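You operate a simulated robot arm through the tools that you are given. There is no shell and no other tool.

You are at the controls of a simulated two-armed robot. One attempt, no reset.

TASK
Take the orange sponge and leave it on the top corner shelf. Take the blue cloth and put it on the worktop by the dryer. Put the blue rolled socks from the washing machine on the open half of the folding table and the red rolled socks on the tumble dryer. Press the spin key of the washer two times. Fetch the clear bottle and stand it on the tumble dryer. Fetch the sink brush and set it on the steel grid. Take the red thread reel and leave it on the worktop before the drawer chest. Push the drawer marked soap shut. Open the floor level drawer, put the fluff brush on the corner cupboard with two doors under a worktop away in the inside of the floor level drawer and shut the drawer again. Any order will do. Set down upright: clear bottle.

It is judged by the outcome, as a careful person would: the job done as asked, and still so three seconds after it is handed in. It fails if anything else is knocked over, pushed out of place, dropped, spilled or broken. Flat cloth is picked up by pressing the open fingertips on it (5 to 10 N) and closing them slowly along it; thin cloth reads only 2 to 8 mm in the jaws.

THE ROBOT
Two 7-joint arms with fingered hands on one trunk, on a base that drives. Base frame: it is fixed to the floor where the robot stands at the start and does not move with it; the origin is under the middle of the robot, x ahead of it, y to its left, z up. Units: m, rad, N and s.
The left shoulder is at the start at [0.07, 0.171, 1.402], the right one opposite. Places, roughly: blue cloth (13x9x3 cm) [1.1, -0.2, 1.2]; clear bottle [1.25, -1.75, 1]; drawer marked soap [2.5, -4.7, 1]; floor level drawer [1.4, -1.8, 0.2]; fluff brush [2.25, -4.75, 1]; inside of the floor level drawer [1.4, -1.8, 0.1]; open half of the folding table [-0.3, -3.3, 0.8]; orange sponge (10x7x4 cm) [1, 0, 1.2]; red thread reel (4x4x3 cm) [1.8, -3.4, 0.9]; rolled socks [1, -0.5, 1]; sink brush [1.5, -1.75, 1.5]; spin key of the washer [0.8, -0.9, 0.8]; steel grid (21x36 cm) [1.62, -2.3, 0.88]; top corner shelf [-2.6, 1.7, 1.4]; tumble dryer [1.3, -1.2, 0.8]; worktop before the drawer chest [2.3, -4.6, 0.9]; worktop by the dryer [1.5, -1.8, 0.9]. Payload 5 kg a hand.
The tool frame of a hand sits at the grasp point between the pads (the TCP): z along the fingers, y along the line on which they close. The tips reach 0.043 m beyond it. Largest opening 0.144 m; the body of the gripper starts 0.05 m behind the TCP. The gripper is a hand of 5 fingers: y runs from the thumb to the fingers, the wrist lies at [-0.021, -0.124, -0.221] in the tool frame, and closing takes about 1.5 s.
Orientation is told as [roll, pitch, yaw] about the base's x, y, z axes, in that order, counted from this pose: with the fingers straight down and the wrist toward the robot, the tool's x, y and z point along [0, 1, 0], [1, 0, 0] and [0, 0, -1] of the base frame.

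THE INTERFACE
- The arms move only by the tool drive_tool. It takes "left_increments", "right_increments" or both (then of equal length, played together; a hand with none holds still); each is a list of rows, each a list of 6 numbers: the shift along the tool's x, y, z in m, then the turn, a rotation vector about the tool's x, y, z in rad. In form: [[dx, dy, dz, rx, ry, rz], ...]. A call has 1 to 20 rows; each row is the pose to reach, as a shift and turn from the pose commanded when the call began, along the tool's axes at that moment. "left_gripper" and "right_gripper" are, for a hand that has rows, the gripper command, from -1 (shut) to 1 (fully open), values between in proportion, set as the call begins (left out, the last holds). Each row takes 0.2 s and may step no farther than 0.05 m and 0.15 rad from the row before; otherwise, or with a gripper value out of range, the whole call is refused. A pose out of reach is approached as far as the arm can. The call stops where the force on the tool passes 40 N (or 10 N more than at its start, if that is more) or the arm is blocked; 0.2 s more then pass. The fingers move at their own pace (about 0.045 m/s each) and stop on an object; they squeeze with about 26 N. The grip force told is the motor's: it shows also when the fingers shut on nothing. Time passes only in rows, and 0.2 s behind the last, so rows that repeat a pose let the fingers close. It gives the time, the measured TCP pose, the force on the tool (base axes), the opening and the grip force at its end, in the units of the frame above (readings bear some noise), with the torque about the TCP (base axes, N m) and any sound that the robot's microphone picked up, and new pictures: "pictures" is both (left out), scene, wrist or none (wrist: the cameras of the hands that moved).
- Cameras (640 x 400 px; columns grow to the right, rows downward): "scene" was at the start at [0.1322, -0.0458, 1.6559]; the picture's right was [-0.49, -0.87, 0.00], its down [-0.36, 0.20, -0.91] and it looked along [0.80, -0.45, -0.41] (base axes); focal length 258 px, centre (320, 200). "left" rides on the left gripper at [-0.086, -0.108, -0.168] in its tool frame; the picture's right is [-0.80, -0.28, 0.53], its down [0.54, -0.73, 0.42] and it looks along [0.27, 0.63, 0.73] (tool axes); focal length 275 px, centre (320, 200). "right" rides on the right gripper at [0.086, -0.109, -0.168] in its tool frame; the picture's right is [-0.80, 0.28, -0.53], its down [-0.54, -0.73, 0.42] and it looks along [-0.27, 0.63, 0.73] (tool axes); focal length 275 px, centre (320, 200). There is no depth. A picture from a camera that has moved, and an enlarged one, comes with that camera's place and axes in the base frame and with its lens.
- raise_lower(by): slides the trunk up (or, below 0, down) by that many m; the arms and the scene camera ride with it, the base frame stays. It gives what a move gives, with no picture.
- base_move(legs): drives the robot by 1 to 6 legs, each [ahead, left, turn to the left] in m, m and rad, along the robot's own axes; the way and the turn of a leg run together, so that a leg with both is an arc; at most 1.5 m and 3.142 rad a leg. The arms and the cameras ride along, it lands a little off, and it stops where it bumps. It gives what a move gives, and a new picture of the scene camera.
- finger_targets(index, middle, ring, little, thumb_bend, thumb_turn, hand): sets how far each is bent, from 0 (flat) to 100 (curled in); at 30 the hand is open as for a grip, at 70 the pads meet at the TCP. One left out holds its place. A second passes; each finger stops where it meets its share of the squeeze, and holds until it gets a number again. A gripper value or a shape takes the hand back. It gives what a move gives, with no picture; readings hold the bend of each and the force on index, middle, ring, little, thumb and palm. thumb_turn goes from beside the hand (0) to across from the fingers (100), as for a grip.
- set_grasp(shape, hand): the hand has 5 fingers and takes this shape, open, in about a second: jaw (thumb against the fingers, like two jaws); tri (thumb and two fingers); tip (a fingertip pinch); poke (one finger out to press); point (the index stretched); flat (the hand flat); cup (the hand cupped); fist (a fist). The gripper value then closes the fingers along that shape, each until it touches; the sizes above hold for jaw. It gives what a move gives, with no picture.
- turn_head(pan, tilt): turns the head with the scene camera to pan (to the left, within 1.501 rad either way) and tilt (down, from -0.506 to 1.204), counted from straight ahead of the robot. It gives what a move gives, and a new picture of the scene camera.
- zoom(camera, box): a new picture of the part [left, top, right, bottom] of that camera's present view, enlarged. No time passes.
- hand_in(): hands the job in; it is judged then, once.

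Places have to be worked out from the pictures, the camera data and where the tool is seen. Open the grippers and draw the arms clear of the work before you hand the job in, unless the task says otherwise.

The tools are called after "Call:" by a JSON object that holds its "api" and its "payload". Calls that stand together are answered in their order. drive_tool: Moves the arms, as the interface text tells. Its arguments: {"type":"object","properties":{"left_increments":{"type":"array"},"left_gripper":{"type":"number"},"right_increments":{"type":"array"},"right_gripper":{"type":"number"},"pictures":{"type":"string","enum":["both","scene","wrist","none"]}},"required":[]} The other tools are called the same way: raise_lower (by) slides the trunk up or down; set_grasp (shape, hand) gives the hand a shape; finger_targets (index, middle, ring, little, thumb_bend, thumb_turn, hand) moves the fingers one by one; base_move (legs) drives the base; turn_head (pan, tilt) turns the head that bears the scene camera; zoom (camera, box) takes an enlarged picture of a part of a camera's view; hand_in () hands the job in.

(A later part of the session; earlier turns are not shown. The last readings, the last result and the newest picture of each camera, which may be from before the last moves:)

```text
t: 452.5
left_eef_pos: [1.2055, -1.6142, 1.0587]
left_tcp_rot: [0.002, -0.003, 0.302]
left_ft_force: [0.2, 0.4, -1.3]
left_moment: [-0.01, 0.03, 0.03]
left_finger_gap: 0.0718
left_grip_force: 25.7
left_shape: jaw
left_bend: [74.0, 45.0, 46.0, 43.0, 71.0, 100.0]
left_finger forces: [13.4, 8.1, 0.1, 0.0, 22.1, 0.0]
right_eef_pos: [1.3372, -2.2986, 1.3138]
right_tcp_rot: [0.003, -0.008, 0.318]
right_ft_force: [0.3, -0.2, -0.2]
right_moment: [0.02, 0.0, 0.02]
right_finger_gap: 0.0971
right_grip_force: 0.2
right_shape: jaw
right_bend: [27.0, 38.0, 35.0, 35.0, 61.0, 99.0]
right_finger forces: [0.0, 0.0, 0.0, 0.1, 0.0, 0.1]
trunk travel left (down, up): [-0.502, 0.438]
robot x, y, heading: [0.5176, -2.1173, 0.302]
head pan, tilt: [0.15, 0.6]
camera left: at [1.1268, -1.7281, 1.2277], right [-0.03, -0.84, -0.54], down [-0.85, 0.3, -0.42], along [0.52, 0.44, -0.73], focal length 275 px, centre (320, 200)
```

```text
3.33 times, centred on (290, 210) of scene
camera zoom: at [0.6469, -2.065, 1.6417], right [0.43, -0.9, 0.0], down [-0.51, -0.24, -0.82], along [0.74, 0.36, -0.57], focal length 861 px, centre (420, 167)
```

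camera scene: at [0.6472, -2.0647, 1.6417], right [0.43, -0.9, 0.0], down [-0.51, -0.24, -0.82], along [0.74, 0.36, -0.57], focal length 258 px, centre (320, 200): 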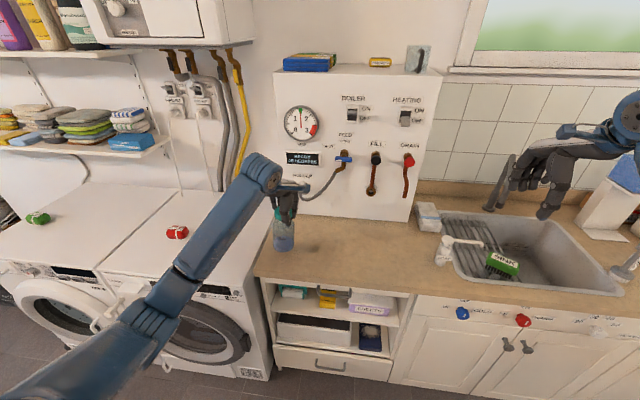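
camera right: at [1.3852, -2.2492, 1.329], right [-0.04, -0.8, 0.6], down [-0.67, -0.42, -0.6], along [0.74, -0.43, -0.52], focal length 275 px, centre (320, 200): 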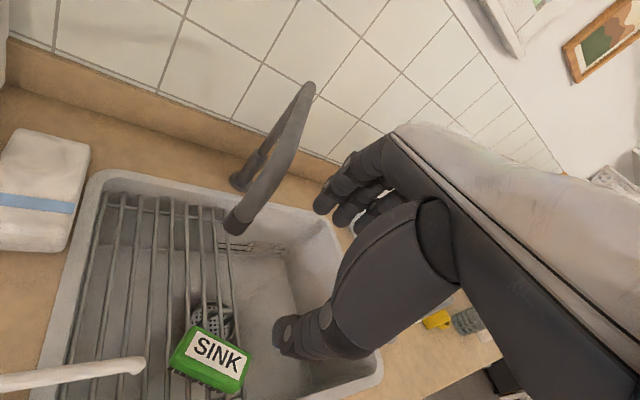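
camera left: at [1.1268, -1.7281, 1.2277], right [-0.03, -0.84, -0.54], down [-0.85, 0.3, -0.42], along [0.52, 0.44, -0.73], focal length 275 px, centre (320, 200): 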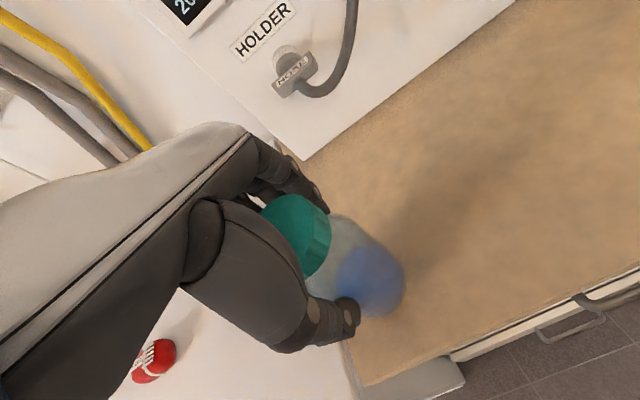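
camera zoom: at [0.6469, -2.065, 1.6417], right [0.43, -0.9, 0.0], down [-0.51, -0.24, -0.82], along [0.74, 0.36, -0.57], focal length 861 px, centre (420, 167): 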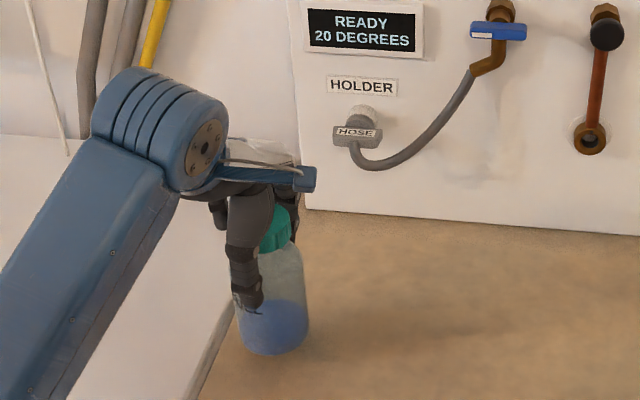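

Stable. I lift it to z≈1.16 and strafe left 0.28 m, over the dryer's right part.

Call:
{"api": "drive_tool", "payload": {"left_increments": [[0, 0, -0.03, 0, 0, 0], [0, 0, -0.06, 0, 0, 0], [0, 0, -0.1, 0, 0, 0]], "pictures": "none"}}

Call:
{"api": "base_move", "payload": {"legs": [[0, 0.28, 0]]}}

Call:
{"api": "zoom", "payload": {"camera": "left", "box": [0, 0, 640, 400]}}

```text
t: 453.3
left_eef_pos: [1.2011, -1.6166, 1.1581]
left_tcp_rot: [0.002, -0.001, 0.3]
left_ft_force: [0.5, 0.8, -2.5]
left_moment: [0.03, -0.04, 0.02]
left_finger_gap: 0.0715
left_grip_force: 25.9
left_shape: jaw
left_bend: [74.0, 45.0, 46.0, 43.0, 71.0, 100.0]
left_finger forces: [13.4, 7.8, 0.0, 0.0, 22.1, 0.0]
right_eef_pos: [1.3367, -2.2999, 1.3137]
right_tcp_rot: [0.003, -0.009, 0.318]
right_ft_force: [-1.1, 0.4, 0.0]
right_moment: [-0.02, 0.02, 0.0]
right_finger_gap: 0.0971
right_grip_force: 0.0
right_shape: jaw
right_bend: [27.0, 38.0, 35.0, 35.0, 61.0, 99.0]
right_finger forces: [0.1, 0.0, 0.1, 0.1, 0.0, 0.0]
trunk travel left (down, up): [-0.502, 0.438]
robot x, y, heading: [0.5137, -2.1212, 0.291]
head pan, tilt: [0.15, 0.6]
```

```text
t: 455.2
left_eef_pos: [1.1219, -1.3456, 1.1583]
left_tcp_rot: [0.003, -0.002, 0.298]
left_ft_force: [-1.0, -0.5, -1.5]
left_moment: [0.0, 0.03, -0.01]
left_finger_gap: 0.0715
left_grip_force: 25.9
left_shape: jaw
left_bend: [74.0, 45.0, 46.0, 43.0, 71.0, 100.0]
left_finger forces: [13.3, 8.0, 0.1, 0.1, 22.1, 0.0]
right_eef_pos: [1.2531, -2.0289, 1.314]
right_tcp_rot: [0.007, -0.009, 0.317]
right_ft_force: [0.1, -0.4, -1.1]
right_moment: [0.01, 0.0, 0.02]
right_finger_gap: 0.0971
right_grip_force: 0.0
right_shape: jaw
right_bend: [27.0, 38.0, 35.0, 35.0, 61.0, 99.0]
right_finger forces: [0.0, 0.1, 0.1, 0.0, 0.0, 0.0]
trunk travel left (down, up): [-0.502, 0.438]
robot x, y, heading: [0.433, -1.846, 0.293]
head pan, tilt: [0.15, 0.6]
camera scene: at [0.5646, -1.795, 1.6417], right [0.43, -0.9, 0.0], down [-0.51, -0.24, -0.82], along [0.74, 0.36, -0.57], focal length 258 px, centre (320, 200)
```

scene: 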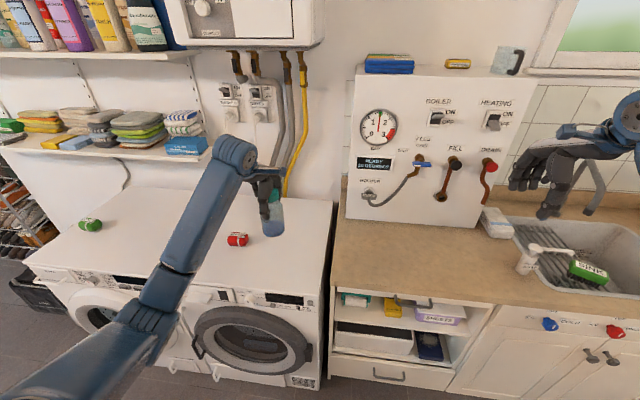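

```text
1.00 times, centred on (320, 200) of left (not enlarged: the box is as wide or as high as the picture)
camera zoom: at [1.0429, -1.4606, 1.3263], right [-0.04, -0.84, -0.54], down [-0.85, 0.31, -0.42], along [0.52, 0.44, -0.73], focal length 275 px, centre (320, 200)
```

zoom: 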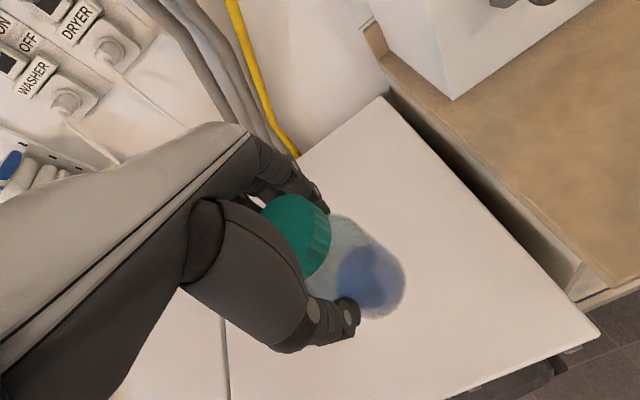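

Bottle is above the dryer's right part (v≈0.675, w≈1.617), clear of the socks. I lower it toward the top.

Call:
{"api": "drive_tool", "payload": {"left_increments": [[0, 0, 0.04, 0, 0, 0], [0, 0, 0.08, 0, 0, 0], [0, 0, 0.12, 0, 0, 0], [0, 0, 0.145, 0, 0, 0]], "pictures": "wrist"}}

```text
t: 456.2
left_eef_pos: [1.1204, -1.346, 1.0128]
left_tcp_rot: [0.001, -0.003, 0.298]
left_ft_force: [-0.7, 0.9, -1.1]
left_moment: [-0.03, 0.05, 0.01]
left_finger_gap: 0.0717
left_grip_force: 25.7
left_shape: jaw
left_bend: [74.0, 45.0, 46.0, 43.0, 71.0, 100.0]
left_finger forces: [13.6, 8.0, 0.0, 0.0, 22.0, 0.1]
right_eef_pos: [1.2531, -2.0288, 1.3138]
right_tcp_rot: [0.003, -0.009, 0.317]
right_ft_force: [0.2, -0.2, 0.0]
right_moment: [0.02, -0.03, 0.02]
right_finger_gap: 0.0971
right_grip_force: 0.2
right_shape: jaw
right_bend: [27.0, 38.0, 35.0, 35.0, 61.0, 99.0]
right_finger forces: [0.1, 0.0, 0.0, 0.1, 0.1, 0.1]
trunk travel left (down, up): [-0.502, 0.438]
robot x, y, heading: [0.4336, -1.8489, 0.298]
head pan, tilt: [0.15, 0.6]
camera left: at [1.0426, -1.4598, 1.1809], right [-0.04, -0.84, -0.54], down [-0.85, 0.31, -0.43], along [0.52, 0.44, -0.73], focal length 275 px, centre (320, 200)
```

left: 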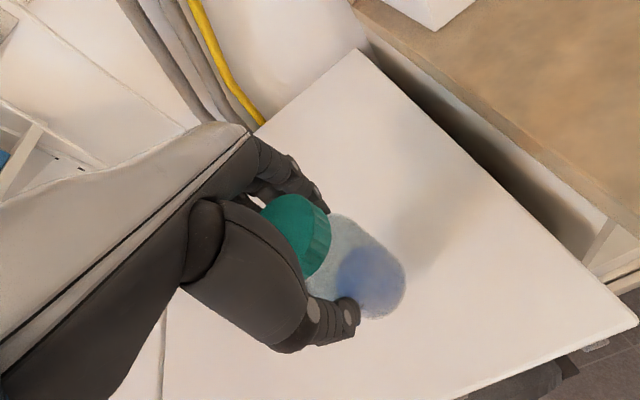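

Call:
{"api": "drive_tool", "payload": {"left_increments": [[0, 0, 0.006, 0, 0, 0], [0, 0, 0.012, 0, 0, 0], [0, 0, 0.018, 0, 0, 0]], "pictures": "none"}}

```text
t: 457.0
left_eef_pos: [1.121, -1.3452, 0.9948]
left_tcp_rot: [0.001, -0.005, 0.297]
left_ft_force: [-0.1, -1.1, -1.4]
left_moment: [0.02, 0.03, -0.01]
left_finger_gap: 0.0715
left_grip_force: 25.9
left_shape: jaw
left_bend: [74.0, 45.0, 46.0, 43.0, 71.0, 100.0]
left_finger forces: [13.4, 8.0, 0.0, 0.1, 22.0, 0.0]
right_eef_pos: [1.2527, -2.0292, 1.3138]
right_tcp_rot: [0.003, -0.008, 0.315]
right_ft_force: [-0.1, 0.5, 0.5]
right_moment: [0.02, 0.0, 0.0]
right_finger_gap: 0.0967
right_grip_force: 0.1
right_shape: jaw
right_bend: [27.0, 38.0, 35.0, 35.0, 61.0, 99.0]
right_finger forces: [0.1, 0.1, 0.0, 0.1, 0.1, 0.0]
trunk travel left (down, up): [-0.502, 0.438]
robot x, y, heading: [0.4357, -1.8447, 0.292]
head pan, tilt: [0.15, 0.6]
```

Nearly there; I go down in 3 mm steps to light contact.

Call:
{"api": "drive_tool", "payload": {"left_increments": [[0, 0, 0.003, 0, 0, 0], [0, 0, 0.006, 0, 0, 0]], "pictures": "none"}}

```text
t: 457.6
left_eef_pos: [1.1205, -1.3445, 0.9879]
left_tcp_rot: [0.002, -0.002, 0.3]
left_ft_force: [-0.5, 0.4, -2.1]
left_moment: [-0.01, 0.01, -0.02]
left_finger_gap: 0.0712
left_grip_force: 25.7
left_shape: jaw
left_bend: [74.0, 45.0, 46.0, 43.0, 71.0, 100.0]
left_finger forces: [13.5, 8.0, 0.0, 0.1, 22.0, 0.1]
right_eef_pos: [1.2528, -2.0297, 1.3126]
right_tcp_rot: [0.003, -0.009, 0.316]
right_ft_force: [-0.6, 0.1, -0.3]
right_moment: [0.04, -0.02, 0.01]
right_finger_gap: 0.0971
right_grip_force: 0.1
right_shape: jaw
right_bend: [27.0, 38.0, 35.0, 35.0, 61.0, 99.0]
right_finger forces: [0.0, 0.0, 0.0, 0.0, 0.0, 0.0]
trunk travel left (down, up): [-0.502, 0.438]
robot x, y, heading: [0.4377, -1.8485, 0.293]
head pan, tilt: [0.15, 0.6]
```

Call:
{"api": "drive_tool", "payload": {"left_increments": [[0, 0, 0.003, 0, 0, 0], [0, 0, 0.006, 0, 0, 0]], "pictures": "wrist"}}

```text
t: 458.2
left_eef_pos: [1.12, -1.3447, 0.982]
left_tcp_rot: [0.001, -0.001, 0.298]
left_ft_force: [-0.6, -0.3, -0.9]
left_moment: [0.03, 0.0, -0.05]
left_finger_gap: 0.0716
left_grip_force: 26.0
left_shape: jaw
left_bend: [74.0, 45.0, 46.0, 43.0, 71.0, 100.0]
left_finger forces: [13.5, 8.0, 0.1, 0.0, 22.0, 0.0]
right_eef_pos: [1.2536, -2.0283, 1.3131]
right_tcp_rot: [0.004, -0.009, 0.316]
right_ft_force: [0.4, -0.3, 0.0]
right_moment: [0.05, -0.04, -0.01]
right_finger_gap: 0.0969
right_grip_force: 0.0
right_shape: jaw
right_bend: [27.0, 38.0, 35.0, 35.0, 61.0, 99.0]
right_finger forces: [0.0, 0.0, 0.0, 0.1, 0.0, 0.0]
trunk travel left (down, up): [-0.502, 0.438]
robot x, y, heading: [0.4342, -1.8456, 0.3]
head pan, tilt: [0.15, 0.6]
camera left: at [1.0426, -1.4586, 1.1509], right [-0.04, -0.84, -0.54], down [-0.85, 0.31, -0.42], along [0.52, 0.44, -0.73], focal length 275 px, centre (320, 200)
```

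left: 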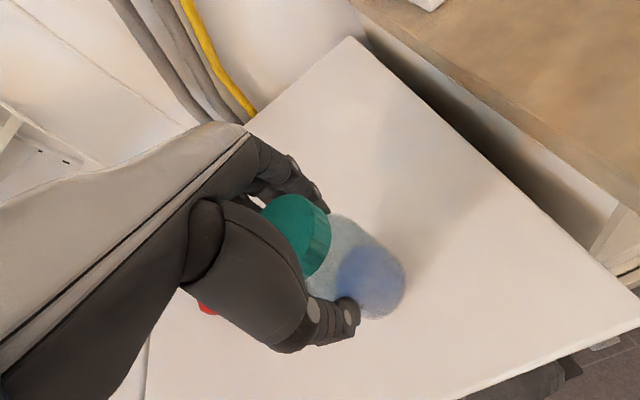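

Call:
{"api": "drive_tool", "payload": {"left_increments": [[0, 0, 0.003, 0, 0, 0], [0, 0, 0.006, 0, 0, 0]], "pictures": "none"}}

```text
t: 458.8
left_eef_pos: [1.1202, -1.344, 0.9781]
left_tcp_rot: [0.0, -0.005, 0.299]
left_ft_force: [1.1, 0.1, 4.7]
left_moment: [0.04, -0.13, 0.02]
left_finger_gap: 0.0717
left_grip_force: 25.7
left_shape: jaw
left_bend: [74.0, 45.0, 46.0, 43.0, 71.0, 100.0]
left_finger forces: [14.3, 8.6, 0.0, 0.0, 22.3, 0.1]
right_eef_pos: [1.2529, -2.0288, 1.3139]
right_tcp_rot: [0.004, -0.011, 0.314]
right_ft_force: [-1.2, -0.1, 0.5]
right_moment: [0.0, 0.0, 0.02]
right_finger_gap: 0.097
right_grip_force: 0.1
right_shape: jaw
right_bend: [27.0, 38.0, 35.0, 35.0, 61.0, 99.0]
right_finger forces: [0.1, 0.1, 0.0, 0.0, 0.0, 0.0]
trunk travel left (down, up): [-0.502, 0.438]
robot x, y, heading: [0.4329, -1.8446, 0.3]
head pan, tilt: [0.15, 0.6]
```

Contact (5 N): the bottle stands on the dryer. I open evenly and rise straight up.

Call:
{"api": "drive_tool", "payload": {"left_increments": [[0, 0, -0.001, 0, 0, 0], [0, 0, -0.001, 0, 0, 0], [0, 0, -0.001, 0, 0, 0], [0, 0, -0.001, 0, 0, 0], [0, 0, -0.001, 0, 0, 0], [0, 0, -0.001, 0, 0, 0], [0, 0, -0.02, 0, 0, 0], [0, 0, -0.05, 0, 0, 0], [0, 0, -0.09, 0, 0, 0], [0, 0, -0.13, 0, 0, 0], [0, 0, -0.17, 0, 0, 0], [0, 0, -0.21, 0, 0, 0]], "left_gripper": 0.7, "pictures": "both"}}

```text
t: 461.4
left_eef_pos: [1.1189, -1.3451, 1.186]
left_tcp_rot: [0.002, -0.003, 0.299]
left_ft_force: [0.2, -0.3, -0.7]
left_moment: [0.03, 0.0, 0.0]
left_finger_gap: 0.1223
left_grip_force: 0.0
left_shape: jaw
left_bend: [26.0, 33.0, 31.0, 32.0, 46.0, 99.0]
left_finger forces: [0.0, 0.0, 0.0, 0.0, 0.1, 0.1]
right_eef_pos: [1.2534, -2.0286, 1.3123]
right_tcp_rot: [0.003, -0.008, 0.315]
right_ft_force: [0.5, 1.2, -0.7]
right_moment: [0.02, -0.02, 0.0]
right_finger_gap: 0.0971
right_grip_force: 0.0
right_shape: jaw
right_bend: [27.0, 38.0, 35.0, 35.0, 61.0, 99.0]
right_finger forces: [0.0, 0.0, 0.1, 0.0, 0.0, 0.0]
trunk travel left (down, up): [-0.502, 0.438]
robot x, y, heading: [0.4366, -1.846, 0.294]
head pan, tilt: [0.15, 0.6]
camera scene: at [0.5637, -1.7945, 1.6417], right [0.43, -0.9, 0.0], down [-0.51, -0.24, -0.83], along [0.74, 0.36, -0.56], focal length 258 px, centre (320, 200)
camera left: at [1.0408, -1.4598, 1.3545], right [-0.04, -0.84, -0.54], down [-0.85, 0.31, -0.42], along [0.52, 0.44, -0.73], focal length 275 px, centre (320, 200)
```

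scene: 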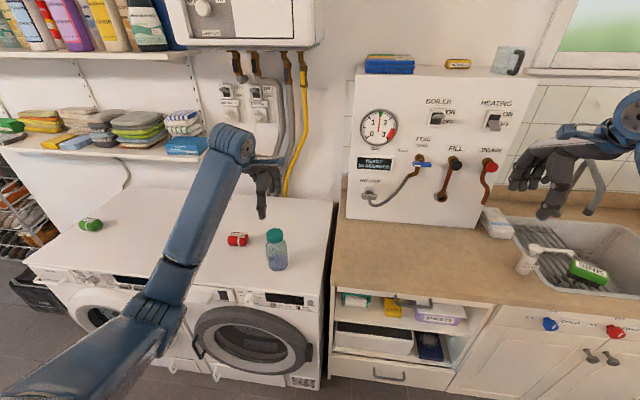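
left: 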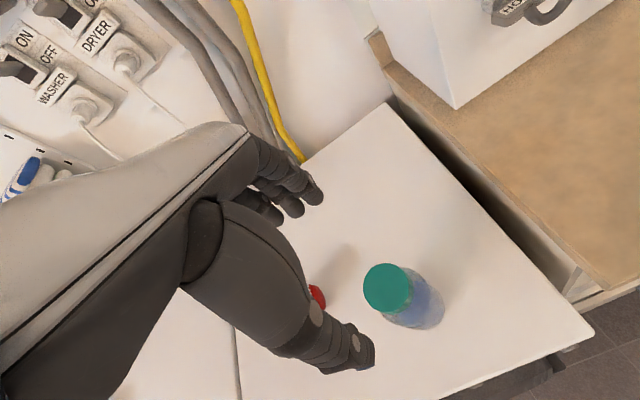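

The bottle stands upright on the dryer beside the red socks. Remaining is the blue cloth. I retract the left hand and drive back to the shelf area, this time to stand left of the washer so the right hand can come in sideways.

Call:
{"api": "drive_tool", "payload": {"left_increments": [[0.0, -0.02, -0.04, 0, 0, 0], [0.01, -0.065, -0.06, 0, 0, 0], [0.02, -0.11, -0.06, 0, 0, 0], [0.03, -0.155, -0.06, 0, 0, 0], [0.04, -0.2, -0.06, 0, 0, 0], [0.05, -0.245, -0.06, 0, 0, 0], [0.06, -0.29, -0.06, 0, 0, 0], [0.06, -0.33, -0.06, 0, 0, 0]], "pictures": "none"}}

Call:
{"api": "base_move", "payload": {"legs": [[-0.28, 0, 0], [0, 0.85, 0], [0, 0.82, 0.005]]}}

Call:
{"api": "turn_head", "payload": {"pan": -0.3, "tilt": 0.5}}

```text
refused: row 2 steps farther than a row can; nothing moved
```

```text
t: 471.5
left_eef_pos: [0.3991, 0.1691, 1.1865]
left_tcp_rot: [0.003, -0.003, 0.276]
left_ft_force: [-0.6, -0.6, -0.3]
left_moment: [0.02, 0.01, -0.03]
left_finger_gap: 0.1221
left_grip_force: 0.1
left_shape: jaw
left_bend: [26.0, 33.0, 31.0, 32.0, 46.0, 99.0]
left_finger forces: [0.1, 0.1, 0.0, 0.0, 0.1, 0.0]
right_eef_pos: [0.5192, -0.517, 1.3135]
right_tcp_rot: [0.003, -0.008, 0.292]
right_ft_force: [-0.7, 0.4, 0.3]
right_moment: [0.0, 0.02, 0.0]
right_finger_gap: 0.0971
right_grip_force: 0.0
right_shape: jaw
right_bend: [27.0, 38.0, 35.0, 35.0, 61.0, 99.0]
right_finger forces: [0.1, 0.1, 0.0, 0.0, 0.0, 0.0]
trunk travel left (down, up): [-0.502, 0.438]
robot x, y, heading: [-0.2931, -0.3178, 0.272]
head pan, tilt: [0.15, 0.6]
camera scene: at [-0.1647, -0.2666, 1.6418], right [0.41, -0.91, 0.0], down [-0.52, -0.23, -0.82], along [0.75, 0.34, -0.57], focal length 258 px, centre (320, 200)
```

scene: 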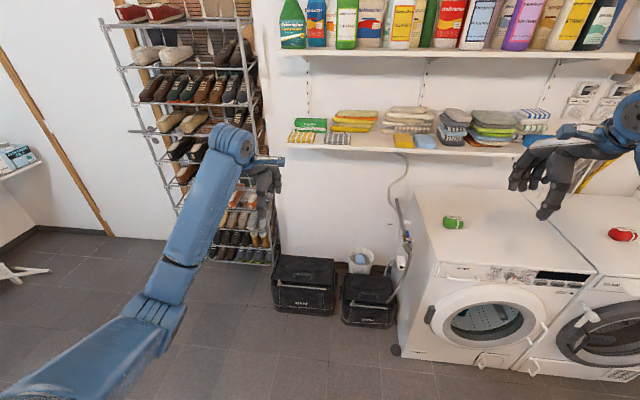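

```text
t: 472.4
left_eef_pos: [0.4014, 0.17, 1.1869]
left_tcp_rot: [0.001, -0.003, 0.276]
left_ft_force: [-0.3, -0.1, 0.4]
left_moment: [-0.01, -0.03, 0.0]
left_finger_gap: 0.122
left_grip_force: 0.1
left_shape: jaw
left_bend: [26.0, 33.0, 31.0, 32.0, 46.0, 99.0]
left_finger forces: [0.0, 0.1, 0.0, 0.0, 0.1, 0.0]
right_eef_pos: [0.519, -0.5181, 1.3128]
right_tcp_rot: [0.004, -0.008, 0.293]
right_ft_force: [-0.1, 0.7, -0.1]
right_moment: [-0.02, 0.01, 0.02]
right_finger_gap: 0.0971
right_grip_force: 0.2
right_shape: jaw
right_bend: [27.0, 38.0, 35.0, 35.0, 61.0, 99.0]
right_finger forces: [0.1, 0.0, 0.1, 0.0, 0.1, 0.1]
trunk travel left (down, up): [-0.502, 0.438]
robot x, y, heading: [-0.2946, -0.3135, 0.272]
head pan, tilt: [-0.3, 0.499]
camera scene: at [-0.1545, -0.3047, 1.6508], right [-0.03, -1.0, 0.0], down [-0.48, 0.01, -0.88], along [0.88, -0.02, -0.48], focal length 258 px, centre (320, 200)
```

scene: 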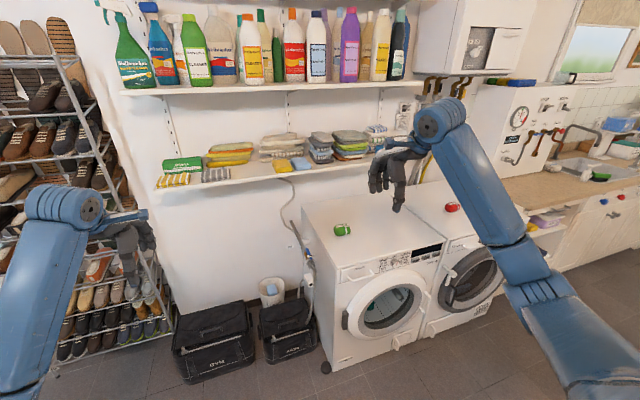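

The bottle area was cleared safely (the left-hand row was refused, but its height kept it clear). I now retract the left hand properly, and turn the right hand 90° so it closes along the shelf.

Call:
{"api": "drive_tool", "payload": {"left_increments": [[0.005, -0.04, 0, 0, 0, 0], [0.01, -0.08, 0, 0, 0, 0], [0.015, -0.12, 0, 0, 0, 0], [0.02, -0.16, 0, 0, 0, 0], [0.025, -0.2, 0, 0, 0, 0], [0.03, -0.24, 0, 0, 0, 0], [0.035, -0.28, 0, 0, 0, 0], [0.04, -0.32, 0, 0, 0, 0], [0.04, -0.34, 0, 0, 0, 0], [0.04, -0.34, 0, 0, 0, 0], [0.04, -0.34, 0, 0, 0, 0], [0.04, -0.34, 0, 0, 0, 0]], "right_increments": [[0.01, -0.01, 0, 0, 0, -0.13], [0.02, -0.02, 0, 0, 0, -0.26], [0.03, -0.03, 0, 0, 0, -0.39], [0.04, -0.04, 0, 0, 0, -0.52], [0.05, -0.05, 0, 0, 0, -0.65], [0.06, -0.06, 0, 0, 0, -0.78], [0.07, -0.07, 0, 0, 0, -0.91], [0.08, -0.08, 0, 0, 0, -1.04], [0.09, -0.09, 0, 0, 0, -1.17], [0.1, -0.1, 0, 0, 0, -1.3], [0.1, -0.1, 0, 0, 0, -1.43], [0.1, -0.1, 0, 0, 0, -1.57]], "right_gripper": 0.4, "pictures": "scene"}}

```text
t: 475.0
left_eef_pos: [0.1203, 0.152, 1.1878]
left_tcp_rot: [-0.001, -0.001, 0.278]
left_ft_force: [0.2, -0.1, -0.4]
left_moment: [-0.03, 0.02, 0.01]
left_finger_gap: 0.1224
left_grip_force: 0.1
left_shape: jaw
left_bend: [26.0, 33.0, 31.0, 32.0, 46.0, 99.0]
left_finger forces: [0.1, 0.0, 0.0, 0.0, 0.0, 0.0]
left hand out of reach, approached as far as the arm can: row 7, 8, 9, 10, 11, 12
right_eef_pos: [0.3941, -0.4489, 1.3132]
right_tcp_rot: [-0.007, -0.002, 1.864]
right_ft_force: [0.2, -0.3, -0.8]
right_moment: [-0.02, 0.02, 0.01]
right_finger_gap: 0.1003
right_grip_force: 0.0
right_shape: jaw
right_bend: [27.0, 37.0, 35.0, 35.0, 60.0, 99.0]
right_finger forces: [0.0, 0.1, 0.0, 0.0, 0.0, 0.1]
trunk travel left (down, up): [-0.502, 0.438]
robot x, y, heading: [-0.2957, -0.3148, 0.27]
head pan, tilt: [-0.3, 0.499]
camera scene: at [-0.1543, -0.304, 1.6508], right [-0.03, -1.0, 0.0], down [-0.48, 0.01, -0.88], along [0.88, -0.02, -0.48], focal length 258 px, centre (320, 200)
```

scene: 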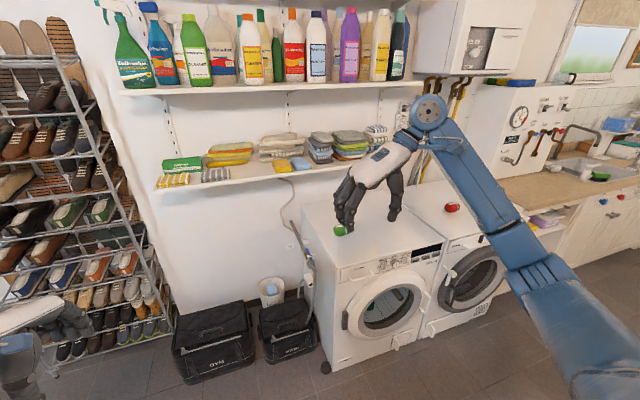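

The right hand is turned. I drive 0.58 m toward the shelf (left of the washer), straightening my heading.

Call:
{"api": "base_move", "payload": {"legs": [[0.58, 0, 0.03]]}}

Call:
{"api": "turn_head", "payload": {"pan": -0.35, "tilt": 0.65}}

Call:
{"api": "zoom", "payload": {"camera": "right", "box": [0, 0, 640, 400]}}

```text
t: 478.3
left_eef_pos: [0.6547, 0.3328, 1.1886]
left_tcp_rot: [0.0, -0.002, 0.313]
left_ft_force: [-0.4, 0.3, -0.1]
left_moment: [0.0, 0.03, 0.0]
left_finger_gap: 0.1223
left_grip_force: 0.1
left_shape: jaw
left_bend: [26.0, 33.0, 31.0, 32.0, 46.0, 99.0]
left_finger forces: [0.0, 0.0, 0.0, 0.0, 0.1, 0.0]
right_eef_pos: [0.9503, -0.2576, 1.3135]
right_tcp_rot: [-0.008, -0.003, 1.901]
right_ft_force: [0.1, 0.0, -0.2]
right_moment: [0.02, -0.04, 0.0]
right_finger_gap: 0.1006
right_grip_force: 0.0
right_shape: jaw
right_bend: [27.0, 37.0, 35.0, 35.0, 60.0, 99.0]
right_finger forces: [0.0, 0.0, 0.1, 0.1, 0.0, 0.0]
trunk travel left (down, up): [-0.502, 0.438]
robot x, y, heading: [0.2568, -0.1506, 0.312]
head pan, tilt: [-0.3, 0.499]
camera scene: at [0.3966, -0.134, 1.651], right [0.01, -1.0, 0.0], down [-0.48, 0.0, -0.88], along [0.88, 0.01, -0.48], focal length 258 px, centre (320, 200)
```

scene: 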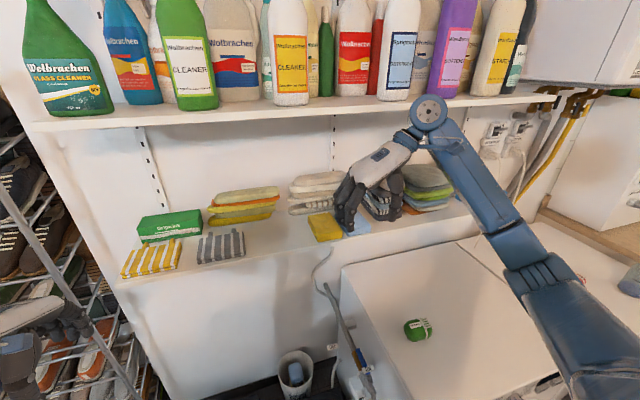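

```text
t: 479.0
left_eef_pos: [0.6571, 0.3317, 1.1877]
left_tcp_rot: [-0.002, -0.002, 0.312]
left_ft_force: [0.6, -0.7, 0.3]
left_moment: [-0.03, 0.01, -0.01]
left_finger_gap: 0.1222
left_grip_force: 0.0
left_shape: jaw
left_bend: [26.0, 33.0, 31.0, 32.0, 46.0, 99.0]
left_finger forces: [0.0, 0.1, 0.0, 0.1, 0.0, 0.0]
right_eef_pos: [0.9513, -0.2577, 1.3133]
right_tcp_rot: [-0.008, -0.003, 1.901]
right_ft_force: [0.2, 0.3, 0.1]
right_moment: [0.0, 0.03, 0.01]
right_finger_gap: 0.1005
right_grip_force: 0.1
right_shape: jaw
right_bend: [27.0, 37.0, 35.0, 35.0, 60.0, 99.0]
right_finger forces: [0.0, 0.0, 0.0, 0.0, 0.0, 0.0]
trunk travel left (down, up): [-0.502, 0.438]
robot x, y, heading: [0.2551, -0.1465, 0.308]
head pan, tilt: [-0.351, 0.649]
camera scene: at [0.3937, -0.138, 1.6375], right [-0.04, -1.0, 0.0], down [-0.6, 0.02, -0.8], along [0.8, -0.03, -0.6], focal length 258 px, centre (320, 200)
```

scene: 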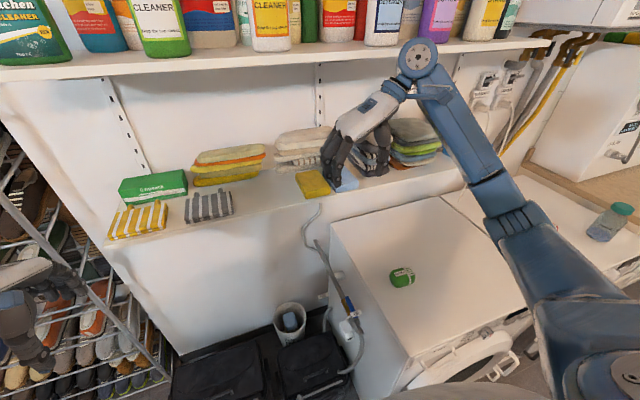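

```text
1.00 times, centred on (320, 200) of right (not enlarged: the box is as wide or as high as the picture)
camera zoom: at [0.9043, -0.3888, 1.4796], right [0.66, 0.52, 0.54], down [0.75, -0.51, -0.42], along [0.05, 0.68, -0.73], focal length 275 px, centre (320, 200)
```

zoom: 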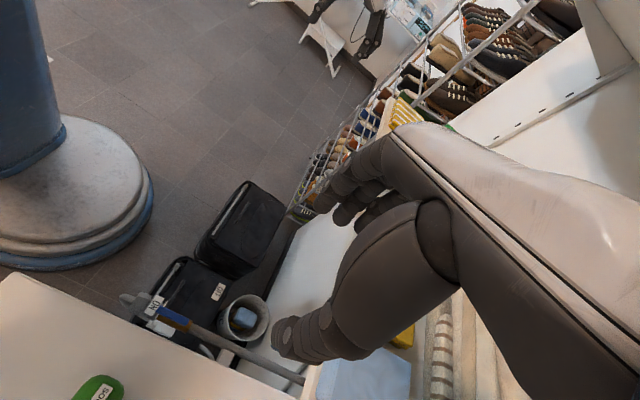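

The hand is in front of the shelf, below the upper shelf line. I zoom on the cloth and its neighbours from here.

Call:
{"api": "zoom", "payload": {"camera": "scene", "box": [270, 100, 430, 210]}}

Call:
{"api": "zoom", "payload": {"camera": "right", "box": [240, 240, 480, 400]}}

```text
3.64 times, centred on (350, 155) of scene
camera zoom: at [0.3937, -0.138, 1.6375], right [-0.04, -1.0, 0.0], down [-0.6, 0.02, -0.8], along [0.8, -0.03, -0.6], focal length 939 px, centre (211, 364)
```

zoom: 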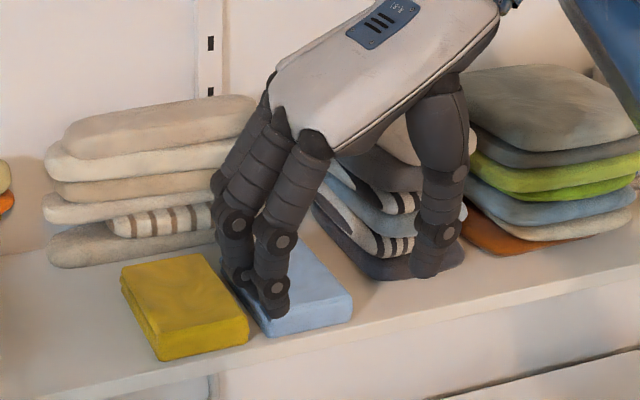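

```text
2.50 times, centred on (360, 320) of right
camera zoom: at [0.9043, -0.3888, 1.4796], right [0.66, 0.52, 0.54], down [0.75, -0.51, -0.42], along [0.05, 0.68, -0.73], focal length 688 px, centre (220, -100)
```

zoom: 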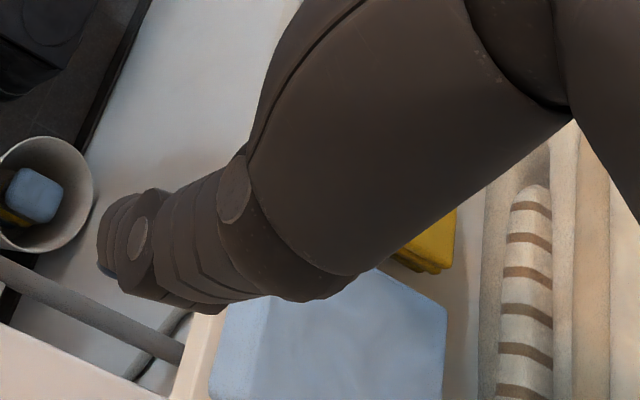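

The neighbours leave only ~1.6 cm on the left of the cloth, and the other fingers stand further out than the index. I'll use a thumb–index pinch: I curl the other three fingers and look at the resulting shape.

Call:
{"api": "finger_targets", "payload": {"hand": "right", "index": 30, "middle": 100, "ring": 100, "little": 100, "thumb_bend": 30, "thumb_turn": 98}}

Call:
{"api": "zoom", "payload": {"camera": "scene", "box": [270, 60, 470, 220]}}

Call:
{"api": "zoom", "payload": {"camera": "right", "box": [200, 80, 520, 400]}}

```text
t: 480.0
left_eef_pos: [0.6551, 0.3322, 1.188]
left_tcp_rot: [-0.001, -0.002, 0.313]
left_ft_force: [0.4, 0.6, 0.2]
left_moment: [0.03, -0.01, 0.0]
left_finger_gap: 0.1222
left_grip_force: 0.1
left_shape: jaw
left_bend: [26.0, 33.0, 31.0, 32.0, 46.0, 99.0]
left_finger forces: [0.0, 0.1, 0.1, 0.0, 0.1, 0.1]
right_eef_pos: [0.9516, -0.258, 1.3132]
right_tcp_rot: [-0.009, -0.003, 1.902]
right_ft_force: [1.1, -0.3, -0.5]
right_moment: [0.0, 0.0, -0.01]
right_finger_gap: 0.1496
right_grip_force: 0.1
right_shape: fingers
right_bend: [30.0, 100.0, 100.0, 100.0, 30.0, 96.0]
right_finger forces: [0.0, 0.0, 0.1, 0.0, 0.0, 0.0]
trunk travel left (down, up): [-0.502, 0.438]
robot x, y, heading: [0.2605, -0.1492, 0.305]
head pan, tilt: [-0.351, 0.649]
```

```text
2.50 times, centred on (370, 140) of scene
camera zoom: at [0.393, -0.1381, 1.6375], right [-0.04, -1.0, 0.0], down [-0.6, 0.02, -0.8], along [0.8, -0.03, -0.6], focal length 646 px, centre (195, 350)
```

zoom: 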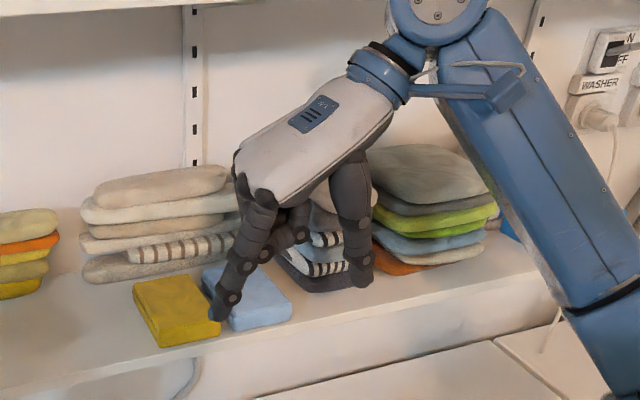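

```text
1.25 times, centred on (360, 240) of right
camera zoom: at [0.9038, -0.3889, 1.4799], right [0.66, 0.52, 0.54], down [0.75, -0.51, -0.42], along [0.05, 0.68, -0.73], focal length 344 px, centre (270, 150)
```

zoom: 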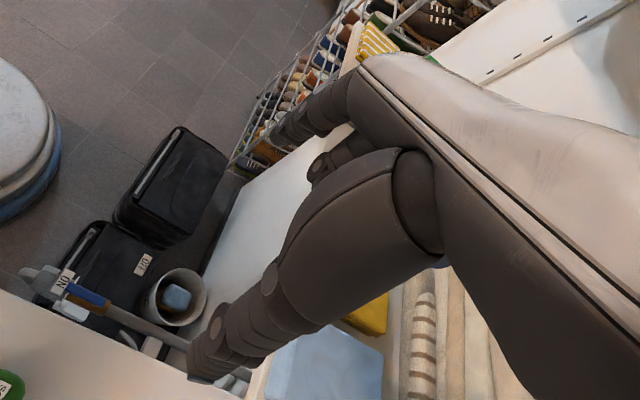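

The index alone is slender and vertical enough. A better place for it is behind the cloth near its right end (the towel stack ends there), with the thumb in front — that suits the left hand at normal yaw. I back off, restore the right hand, and shift right.

Call:
{"api": "base_move", "payload": {"legs": [[-0.38, 0, 0]]}}

Call:
{"api": "drive_tool", "payload": {"right_increments": [[-0.01, -0.01, 0, 0, 0, 0.14], [-0.02, -0.02, 0, 0, 0, 0.28], [-0.03, -0.03, 0, 0, 0, 0.42], [-0.04, -0.04, 0, 0, 0, 0.56], [-0.05, -0.05, 0, 0, 0, 0.7], [-0.06, -0.06, 0, 0, 0, 0.84], [-0.07, -0.07, 0, 0, 0, 0.98], [-0.07, -0.07, 0, 0, 0, 1.12], [-0.07, -0.07, 0, 0, 0, 1.26], [-0.07, -0.07, 0, 0, 0, 1.4], [-0.07, -0.07, 0, 0, 0, 1.54], [-0.07, -0.07, 0, 0, 0, 1.58]], "right_gripper": 0.3, "pictures": "none"}}

Call:
{"api": "base_move", "payload": {"legs": [[0, -0.56, 0]]}}

Call:
{"api": "finger_targets", "payload": {"hand": "left", "index": 28, "middle": 100, "ring": 100, "little": 100, "thumb_bend": 30, "thumb_turn": 98}}

```text
t: 482.4
left_eef_pos: [0.293, 0.2162, 1.1883]
left_tcp_rot: [0.0, -0.003, 0.312]
left_ft_force: [-0.3, -0.2, -0.1]
left_moment: [0.02, 0.0, 0.04]
left_finger_gap: 0.1224
left_grip_force: 0.1
left_shape: jaw
left_bend: [26.0, 33.0, 31.0, 32.0, 46.0, 99.0]
left_finger forces: [0.0, 0.0, 0.0, 0.0, 0.0, 0.1]
right_eef_pos: [0.5895, -0.3747, 1.3132]
right_tcp_rot: [-0.006, -0.003, 1.9]
right_ft_force: [0.0, 0.3, -0.4]
right_moment: [-0.01, 0.01, 0.06]
right_finger_gap: 0.1498
right_grip_force: 0.0
right_shape: fingers
right_bend: [30.0, 100.0, 100.0, 100.0, 30.0, 96.0]
right_finger forces: [0.1, 0.1, 0.0, 0.0, 0.0, 0.0]
trunk travel left (down, up): [-0.502, 0.438]
robot x, y, heading: [-0.1047, -0.2686, 0.311]
head pan, tilt: [-0.351, 0.649]
camera scene: at [0.0309, -0.2542, 1.6373], right [-0.04, -1.0, 0.0], down [-0.6, 0.02, -0.8], along [0.8, -0.03, -0.61], focal length 258 px, centre (320, 200)
```

scene: 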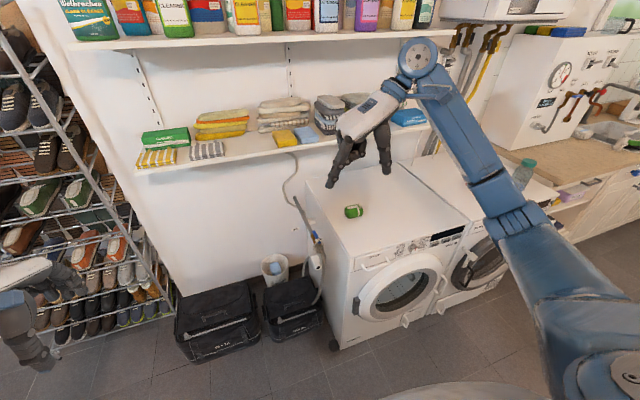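

```text
t: 485.0
left_eef_pos: [0.2933, 0.2156, 1.1877]
left_tcp_rot: [0.002, -0.002, 0.311]
left_ft_force: [0.1, -0.9, -0.4]
left_moment: [0.0, 0.02, 0.01]
left_finger_gap: 0.1226
left_grip_force: 0.1
left_shape: jaw
left_bend: [26.0, 33.0, 31.0, 32.0, 46.0, 99.0]
left_finger forces: [0.1, 0.0, 0.0, 0.0, 0.0, 0.1]
right_eef_pos: [0.6765, -0.4174, 1.3142]
right_tcp_rot: [0.003, -0.008, 0.319]
right_ft_force: [-0.4, -0.1, 0.1]
right_moment: [-0.03, -0.02, 0.0]
right_finger_gap: 0.0941
right_grip_force: 0.0
right_shape: jaw
right_bend: [28.0, 39.0, 36.0, 36.0, 63.0, 100.0]
right_finger forces: [0.1, 0.0, 0.0, 0.0, 0.0, 0.0]
trunk travel left (down, up): [-0.502, 0.438]
robot x, y, heading: [-0.1048, -0.268, 0.309]
head pan, tilt: [-0.351, 0.649]
```

```text
t: 488.2
left_eef_pos: [0.4636, -0.3157, 1.1888]
left_tcp_rot: [0.001, -0.001, 0.312]
left_ft_force: [-0.3, -0.3, 0.7]
left_moment: [-0.03, 0.0, 0.01]
left_finger_gap: 0.1222
left_grip_force: 0.1
left_shape: jaw
left_bend: [26.0, 33.0, 31.0, 32.0, 46.0, 99.0]
left_finger forces: [0.0, 0.0, 0.0, 0.0, 0.0, 0.1]
right_eef_pos: [0.8472, -0.9501, 1.3147]
right_tcp_rot: [0.004, -0.009, 0.319]
right_ft_force: [0.2, 0.5, -0.3]
right_moment: [-0.01, -0.02, -0.02]
right_finger_gap: 0.094
right_grip_force: 0.1
right_shape: jaw
right_bend: [28.0, 39.0, 36.0, 36.0, 63.0, 100.0]
right_finger forces: [0.0, 0.0, 0.0, 0.0, 0.1, 0.0]
trunk travel left (down, up): [-0.502, 0.438]
robot x, y, heading: [0.0615, -0.7966, 0.308]
head pan, tilt: [-0.351, 0.649]
camera scene: at [0.1995, -0.7855, 1.6375], right [-0.04, -1.0, 0.0], down [-0.6, 0.02, -0.8], along [0.8, -0.03, -0.6], focal length 258 px, centre (320, 200)
```

scene: 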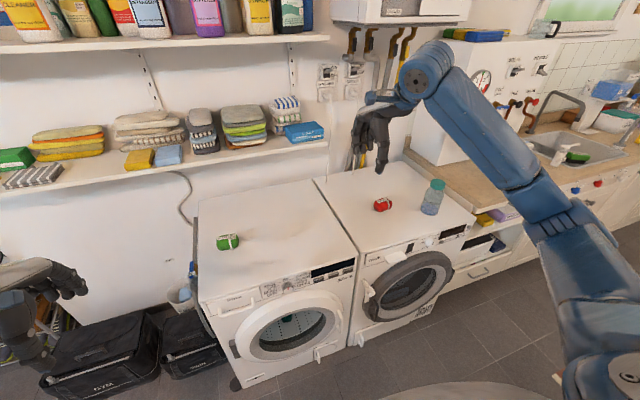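

```text
t: 489.2
left_eef_pos: [0.4626, -0.3165, 1.1884]
left_tcp_rot: [0.001, -0.001, 0.313]
left_ft_force: [0.1, -0.1, 0.4]
left_moment: [-0.01, -0.02, -0.01]
left_finger_gap: 0.1544
left_grip_force: 0.2
left_shape: fingers
left_bend: [28.0, 100.0, 100.0, 100.0, 30.0, 96.0]
left_finger forces: [0.0, 0.0, 0.1, 0.0, 0.1, 0.1]
right_eef_pos: [0.8465, -0.9493, 1.3123]
right_tcp_rot: [0.003, -0.009, 0.32]
right_ft_force: [-0.8, -0.5, 0.2]
right_moment: [-0.03, 0.02, -0.02]
right_finger_gap: 0.0942
right_grip_force: 0.0
right_shape: jaw
right_bend: [28.0, 39.0, 36.0, 36.0, 63.0, 100.0]
right_finger forces: [0.0, 0.0, 0.0, 0.1, 0.1, 0.0]
trunk travel left (down, up): [-0.502, 0.438]
robot x, y, heading: [0.0608, -0.7988, 0.311]
head pan, tilt: [-0.351, 0.649]
```

Bottle and red socks look right on the dryer. I drive 0.24 m closer and bring the left hand (thumb and index only) in front of the shelf, aligned at w≈0.575.

Call:
{"api": "base_move", "payload": {"legs": [[0.24, 0, 0]]}}

Call:
{"api": "drive_tool", "payload": {"left_increments": [[-0.03, 0.01, -0.025, 0, 0, 0], [-0.06, 0.03, -0.05, 0, 0, 0.005], [-0.09, 0.06, -0.07, 0, 0, 0.01], [-0.12, 0.095, -0.074, 0, 0, 0.0136], [-0.139, 0.135, -0.074, 0, 0, 0.0136], [-0.1397, 0.18, -0.074, 0, 0, 0.0136], [-0.1397, 0.225, -0.074, 0, 0, 0.0136], [-0.1397, 0.265, -0.074, 0, 0, 0.0136]], "pictures": "both"}}

Call:
{"api": "turn_head", "payload": {"pan": 0.15, "tilt": 0.55}}

Call:
{"api": "zoom", "payload": {"camera": "scene", "box": [220, 110, 380, 230]}}

```text
t: 490.9
left_eef_pos: [0.6849, -0.2438, 1.1892]
left_tcp_rot: [0.0, 0.0, 0.314]
left_ft_force: [-0.7, -0.2, 0.0]
left_moment: [-0.01, 0.03, 0.02]
left_finger_gap: 0.1541
left_grip_force: 0.0
left_shape: fingers
left_bend: [28.0, 100.0, 100.0, 100.0, 30.0, 96.0]
left_finger forces: [0.0, 0.1, 0.0, 0.0, 0.1, 0.1]
right_eef_pos: [1.0692, -0.8776, 1.3144]
right_tcp_rot: [0.002, -0.007, 0.324]
right_ft_force: [-0.1, -0.7, 1.0]
right_moment: [0.04, -0.01, 0.02]
right_finger_gap: 0.0941
right_grip_force: 0.1
right_shape: jaw
right_bend: [28.0, 39.0, 36.0, 36.0, 63.0, 100.0]
right_finger forces: [0.1, 0.0, 0.0, 0.1, 0.1, 0.0]
trunk travel left (down, up): [-0.502, 0.438]
robot x, y, heading: [0.2908, -0.7277, 0.315]
head pan, tilt: [-0.351, 0.649]
camera scene: at [0.4218, -0.7149, 1.6377], right [-0.04, -1.0, 0.0], down [-0.6, 0.02, -0.8], along [0.8, -0.03, -0.6], focal length 258 px, centre (320, 200)
```

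scene: 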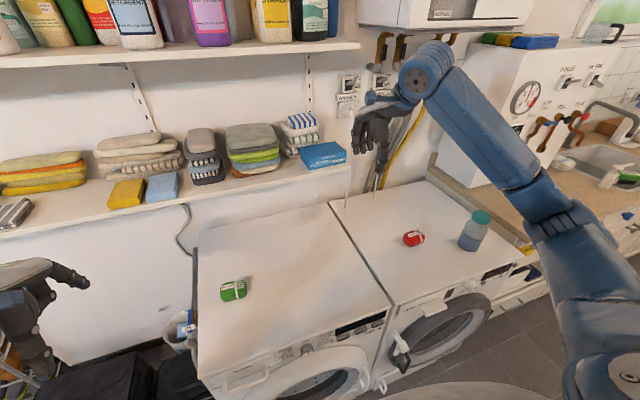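

```text
t: 492.8
left_eef_pos: [0.9823, -0.2949, 1.2606]
left_tcp_rot: [0.002, 0.0, 0.299]
left_ft_force: [0.4, -0.4, 0.1]
left_moment: [-0.02, 0.03, 0.03]
left_finger_gap: 0.1541
left_grip_force: 0.0
left_shape: fingers
left_bend: [28.0, 100.0, 100.0, 100.0, 30.0, 96.0]
left_finger forces: [0.0, 0.0, 0.0, 0.1, 0.0, 0.0]
right_eef_pos: [1.0731, -0.8768, 1.3118]
right_tcp_rot: [0.005, -0.006, 0.321]
right_ft_force: [-1.0, -0.4, -1.1]
right_moment: [-0.01, 0.02, 0.0]
right_finger_gap: 0.094
right_grip_force: 0.0
right_shape: jaw
right_bend: [28.0, 39.0, 36.0, 36.0, 63.0, 100.0]
right_finger forces: [0.2, 0.0, 0.1, 0.0, 0.0, 0.0]
trunk travel left (down, up): [-0.502, 0.438]
robot x, y, heading: [0.2887, -0.7257, 0.314]
head pan, tilt: [-0.351, 0.649]
camera scene: at [0.4254, -0.7149, 1.6373], right [-0.04, -1.0, 0.0], down [-0.61, 0.02, -0.8], along [0.79, -0.03, -0.61], focal length 258 px, centre (320, 200)
camera left: at [0.9057, -0.4091, 1.4289], right [-0.04, -0.84, -0.53], down [-0.85, 0.3, -0.42], along [0.52, 0.44, -0.73], focal length 275 px, centre (320, 200)
```

scene: 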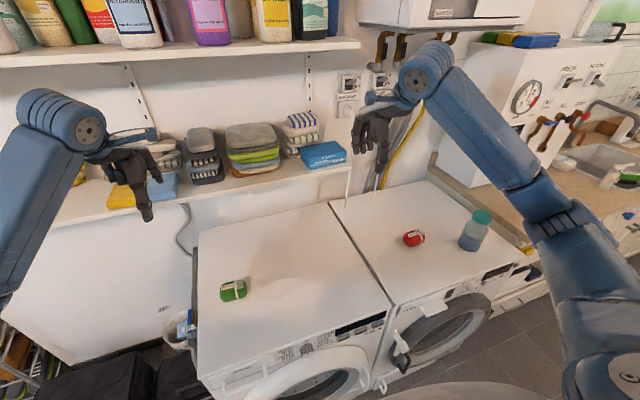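
left: 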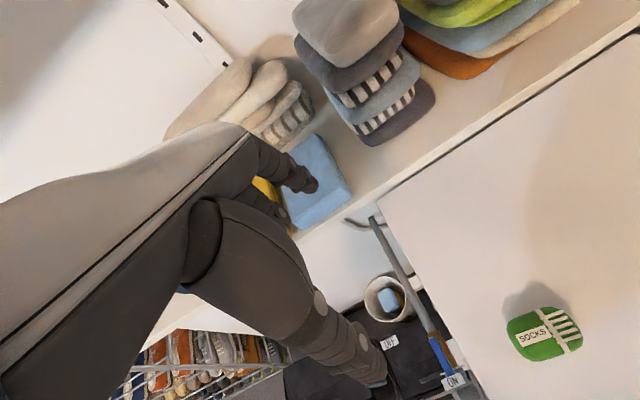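

```text
t: 493.7
left_eef_pos: [0.98, -0.2958, 1.2621]
left_tcp_rot: [0.0, -0.001, 0.3]
left_ft_force: [0.2, -0.8, 0.3]
left_moment: [0.02, 0.02, -0.03]
left_finger_gap: 0.1542
left_grip_force: 0.0
left_shape: fingers
left_bend: [28.0, 100.0, 100.0, 100.0, 30.0, 96.0]
left_finger forces: [0.1, 0.0, 0.0, 0.0, 0.0, 0.0]
right_eef_pos: [1.0697, -0.8773, 1.3127]
right_tcp_rot: [0.004, -0.008, 0.323]
right_ft_force: [-0.8, -0.3, 0.4]
right_moment: [-0.02, 0.0, 0.0]
right_finger_gap: 0.0942
right_grip_force: 0.0
right_shape: jaw
right_bend: [28.0, 39.0, 36.0, 36.0, 63.0, 100.0]
right_finger forces: [0.0, 0.1, 0.1, 0.0, 0.1, 0.0]
trunk travel left (down, up): [-0.502, 0.438]
robot x, y, heading: [0.2889, -0.7276, 0.305]
head pan, tilt: [0.15, 0.55]
camera scene: at [0.4165, -0.6712, 1.6463], right [0.44, -0.9, 0.0], down [-0.47, -0.23, -0.85], along [0.76, 0.38, -0.52], focal length 258 px, centre (320, 200)
```

scene: 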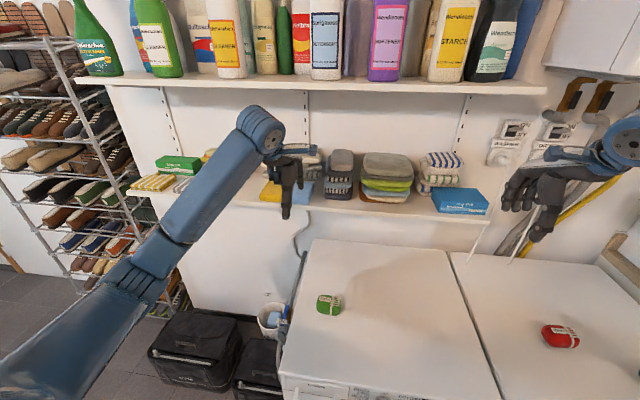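

```text
3.33 times, centred on (300, 170) of scene
camera zoom: at [0.4165, -0.6712, 1.6463], right [0.44, -0.9, 0.0], down [-0.47, -0.23, -0.85], along [0.76, 0.38, -0.52], focal length 861 px, centre (387, 300)
```

zoom: 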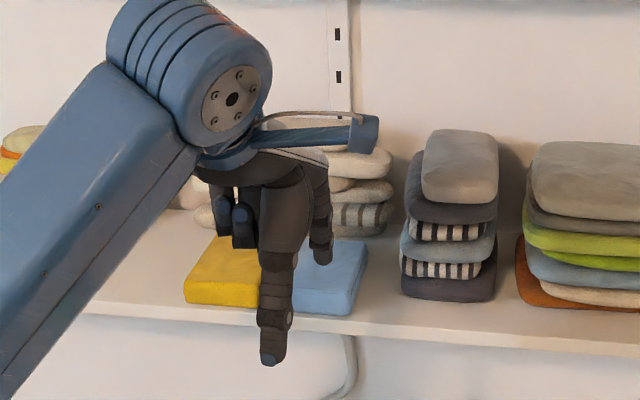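

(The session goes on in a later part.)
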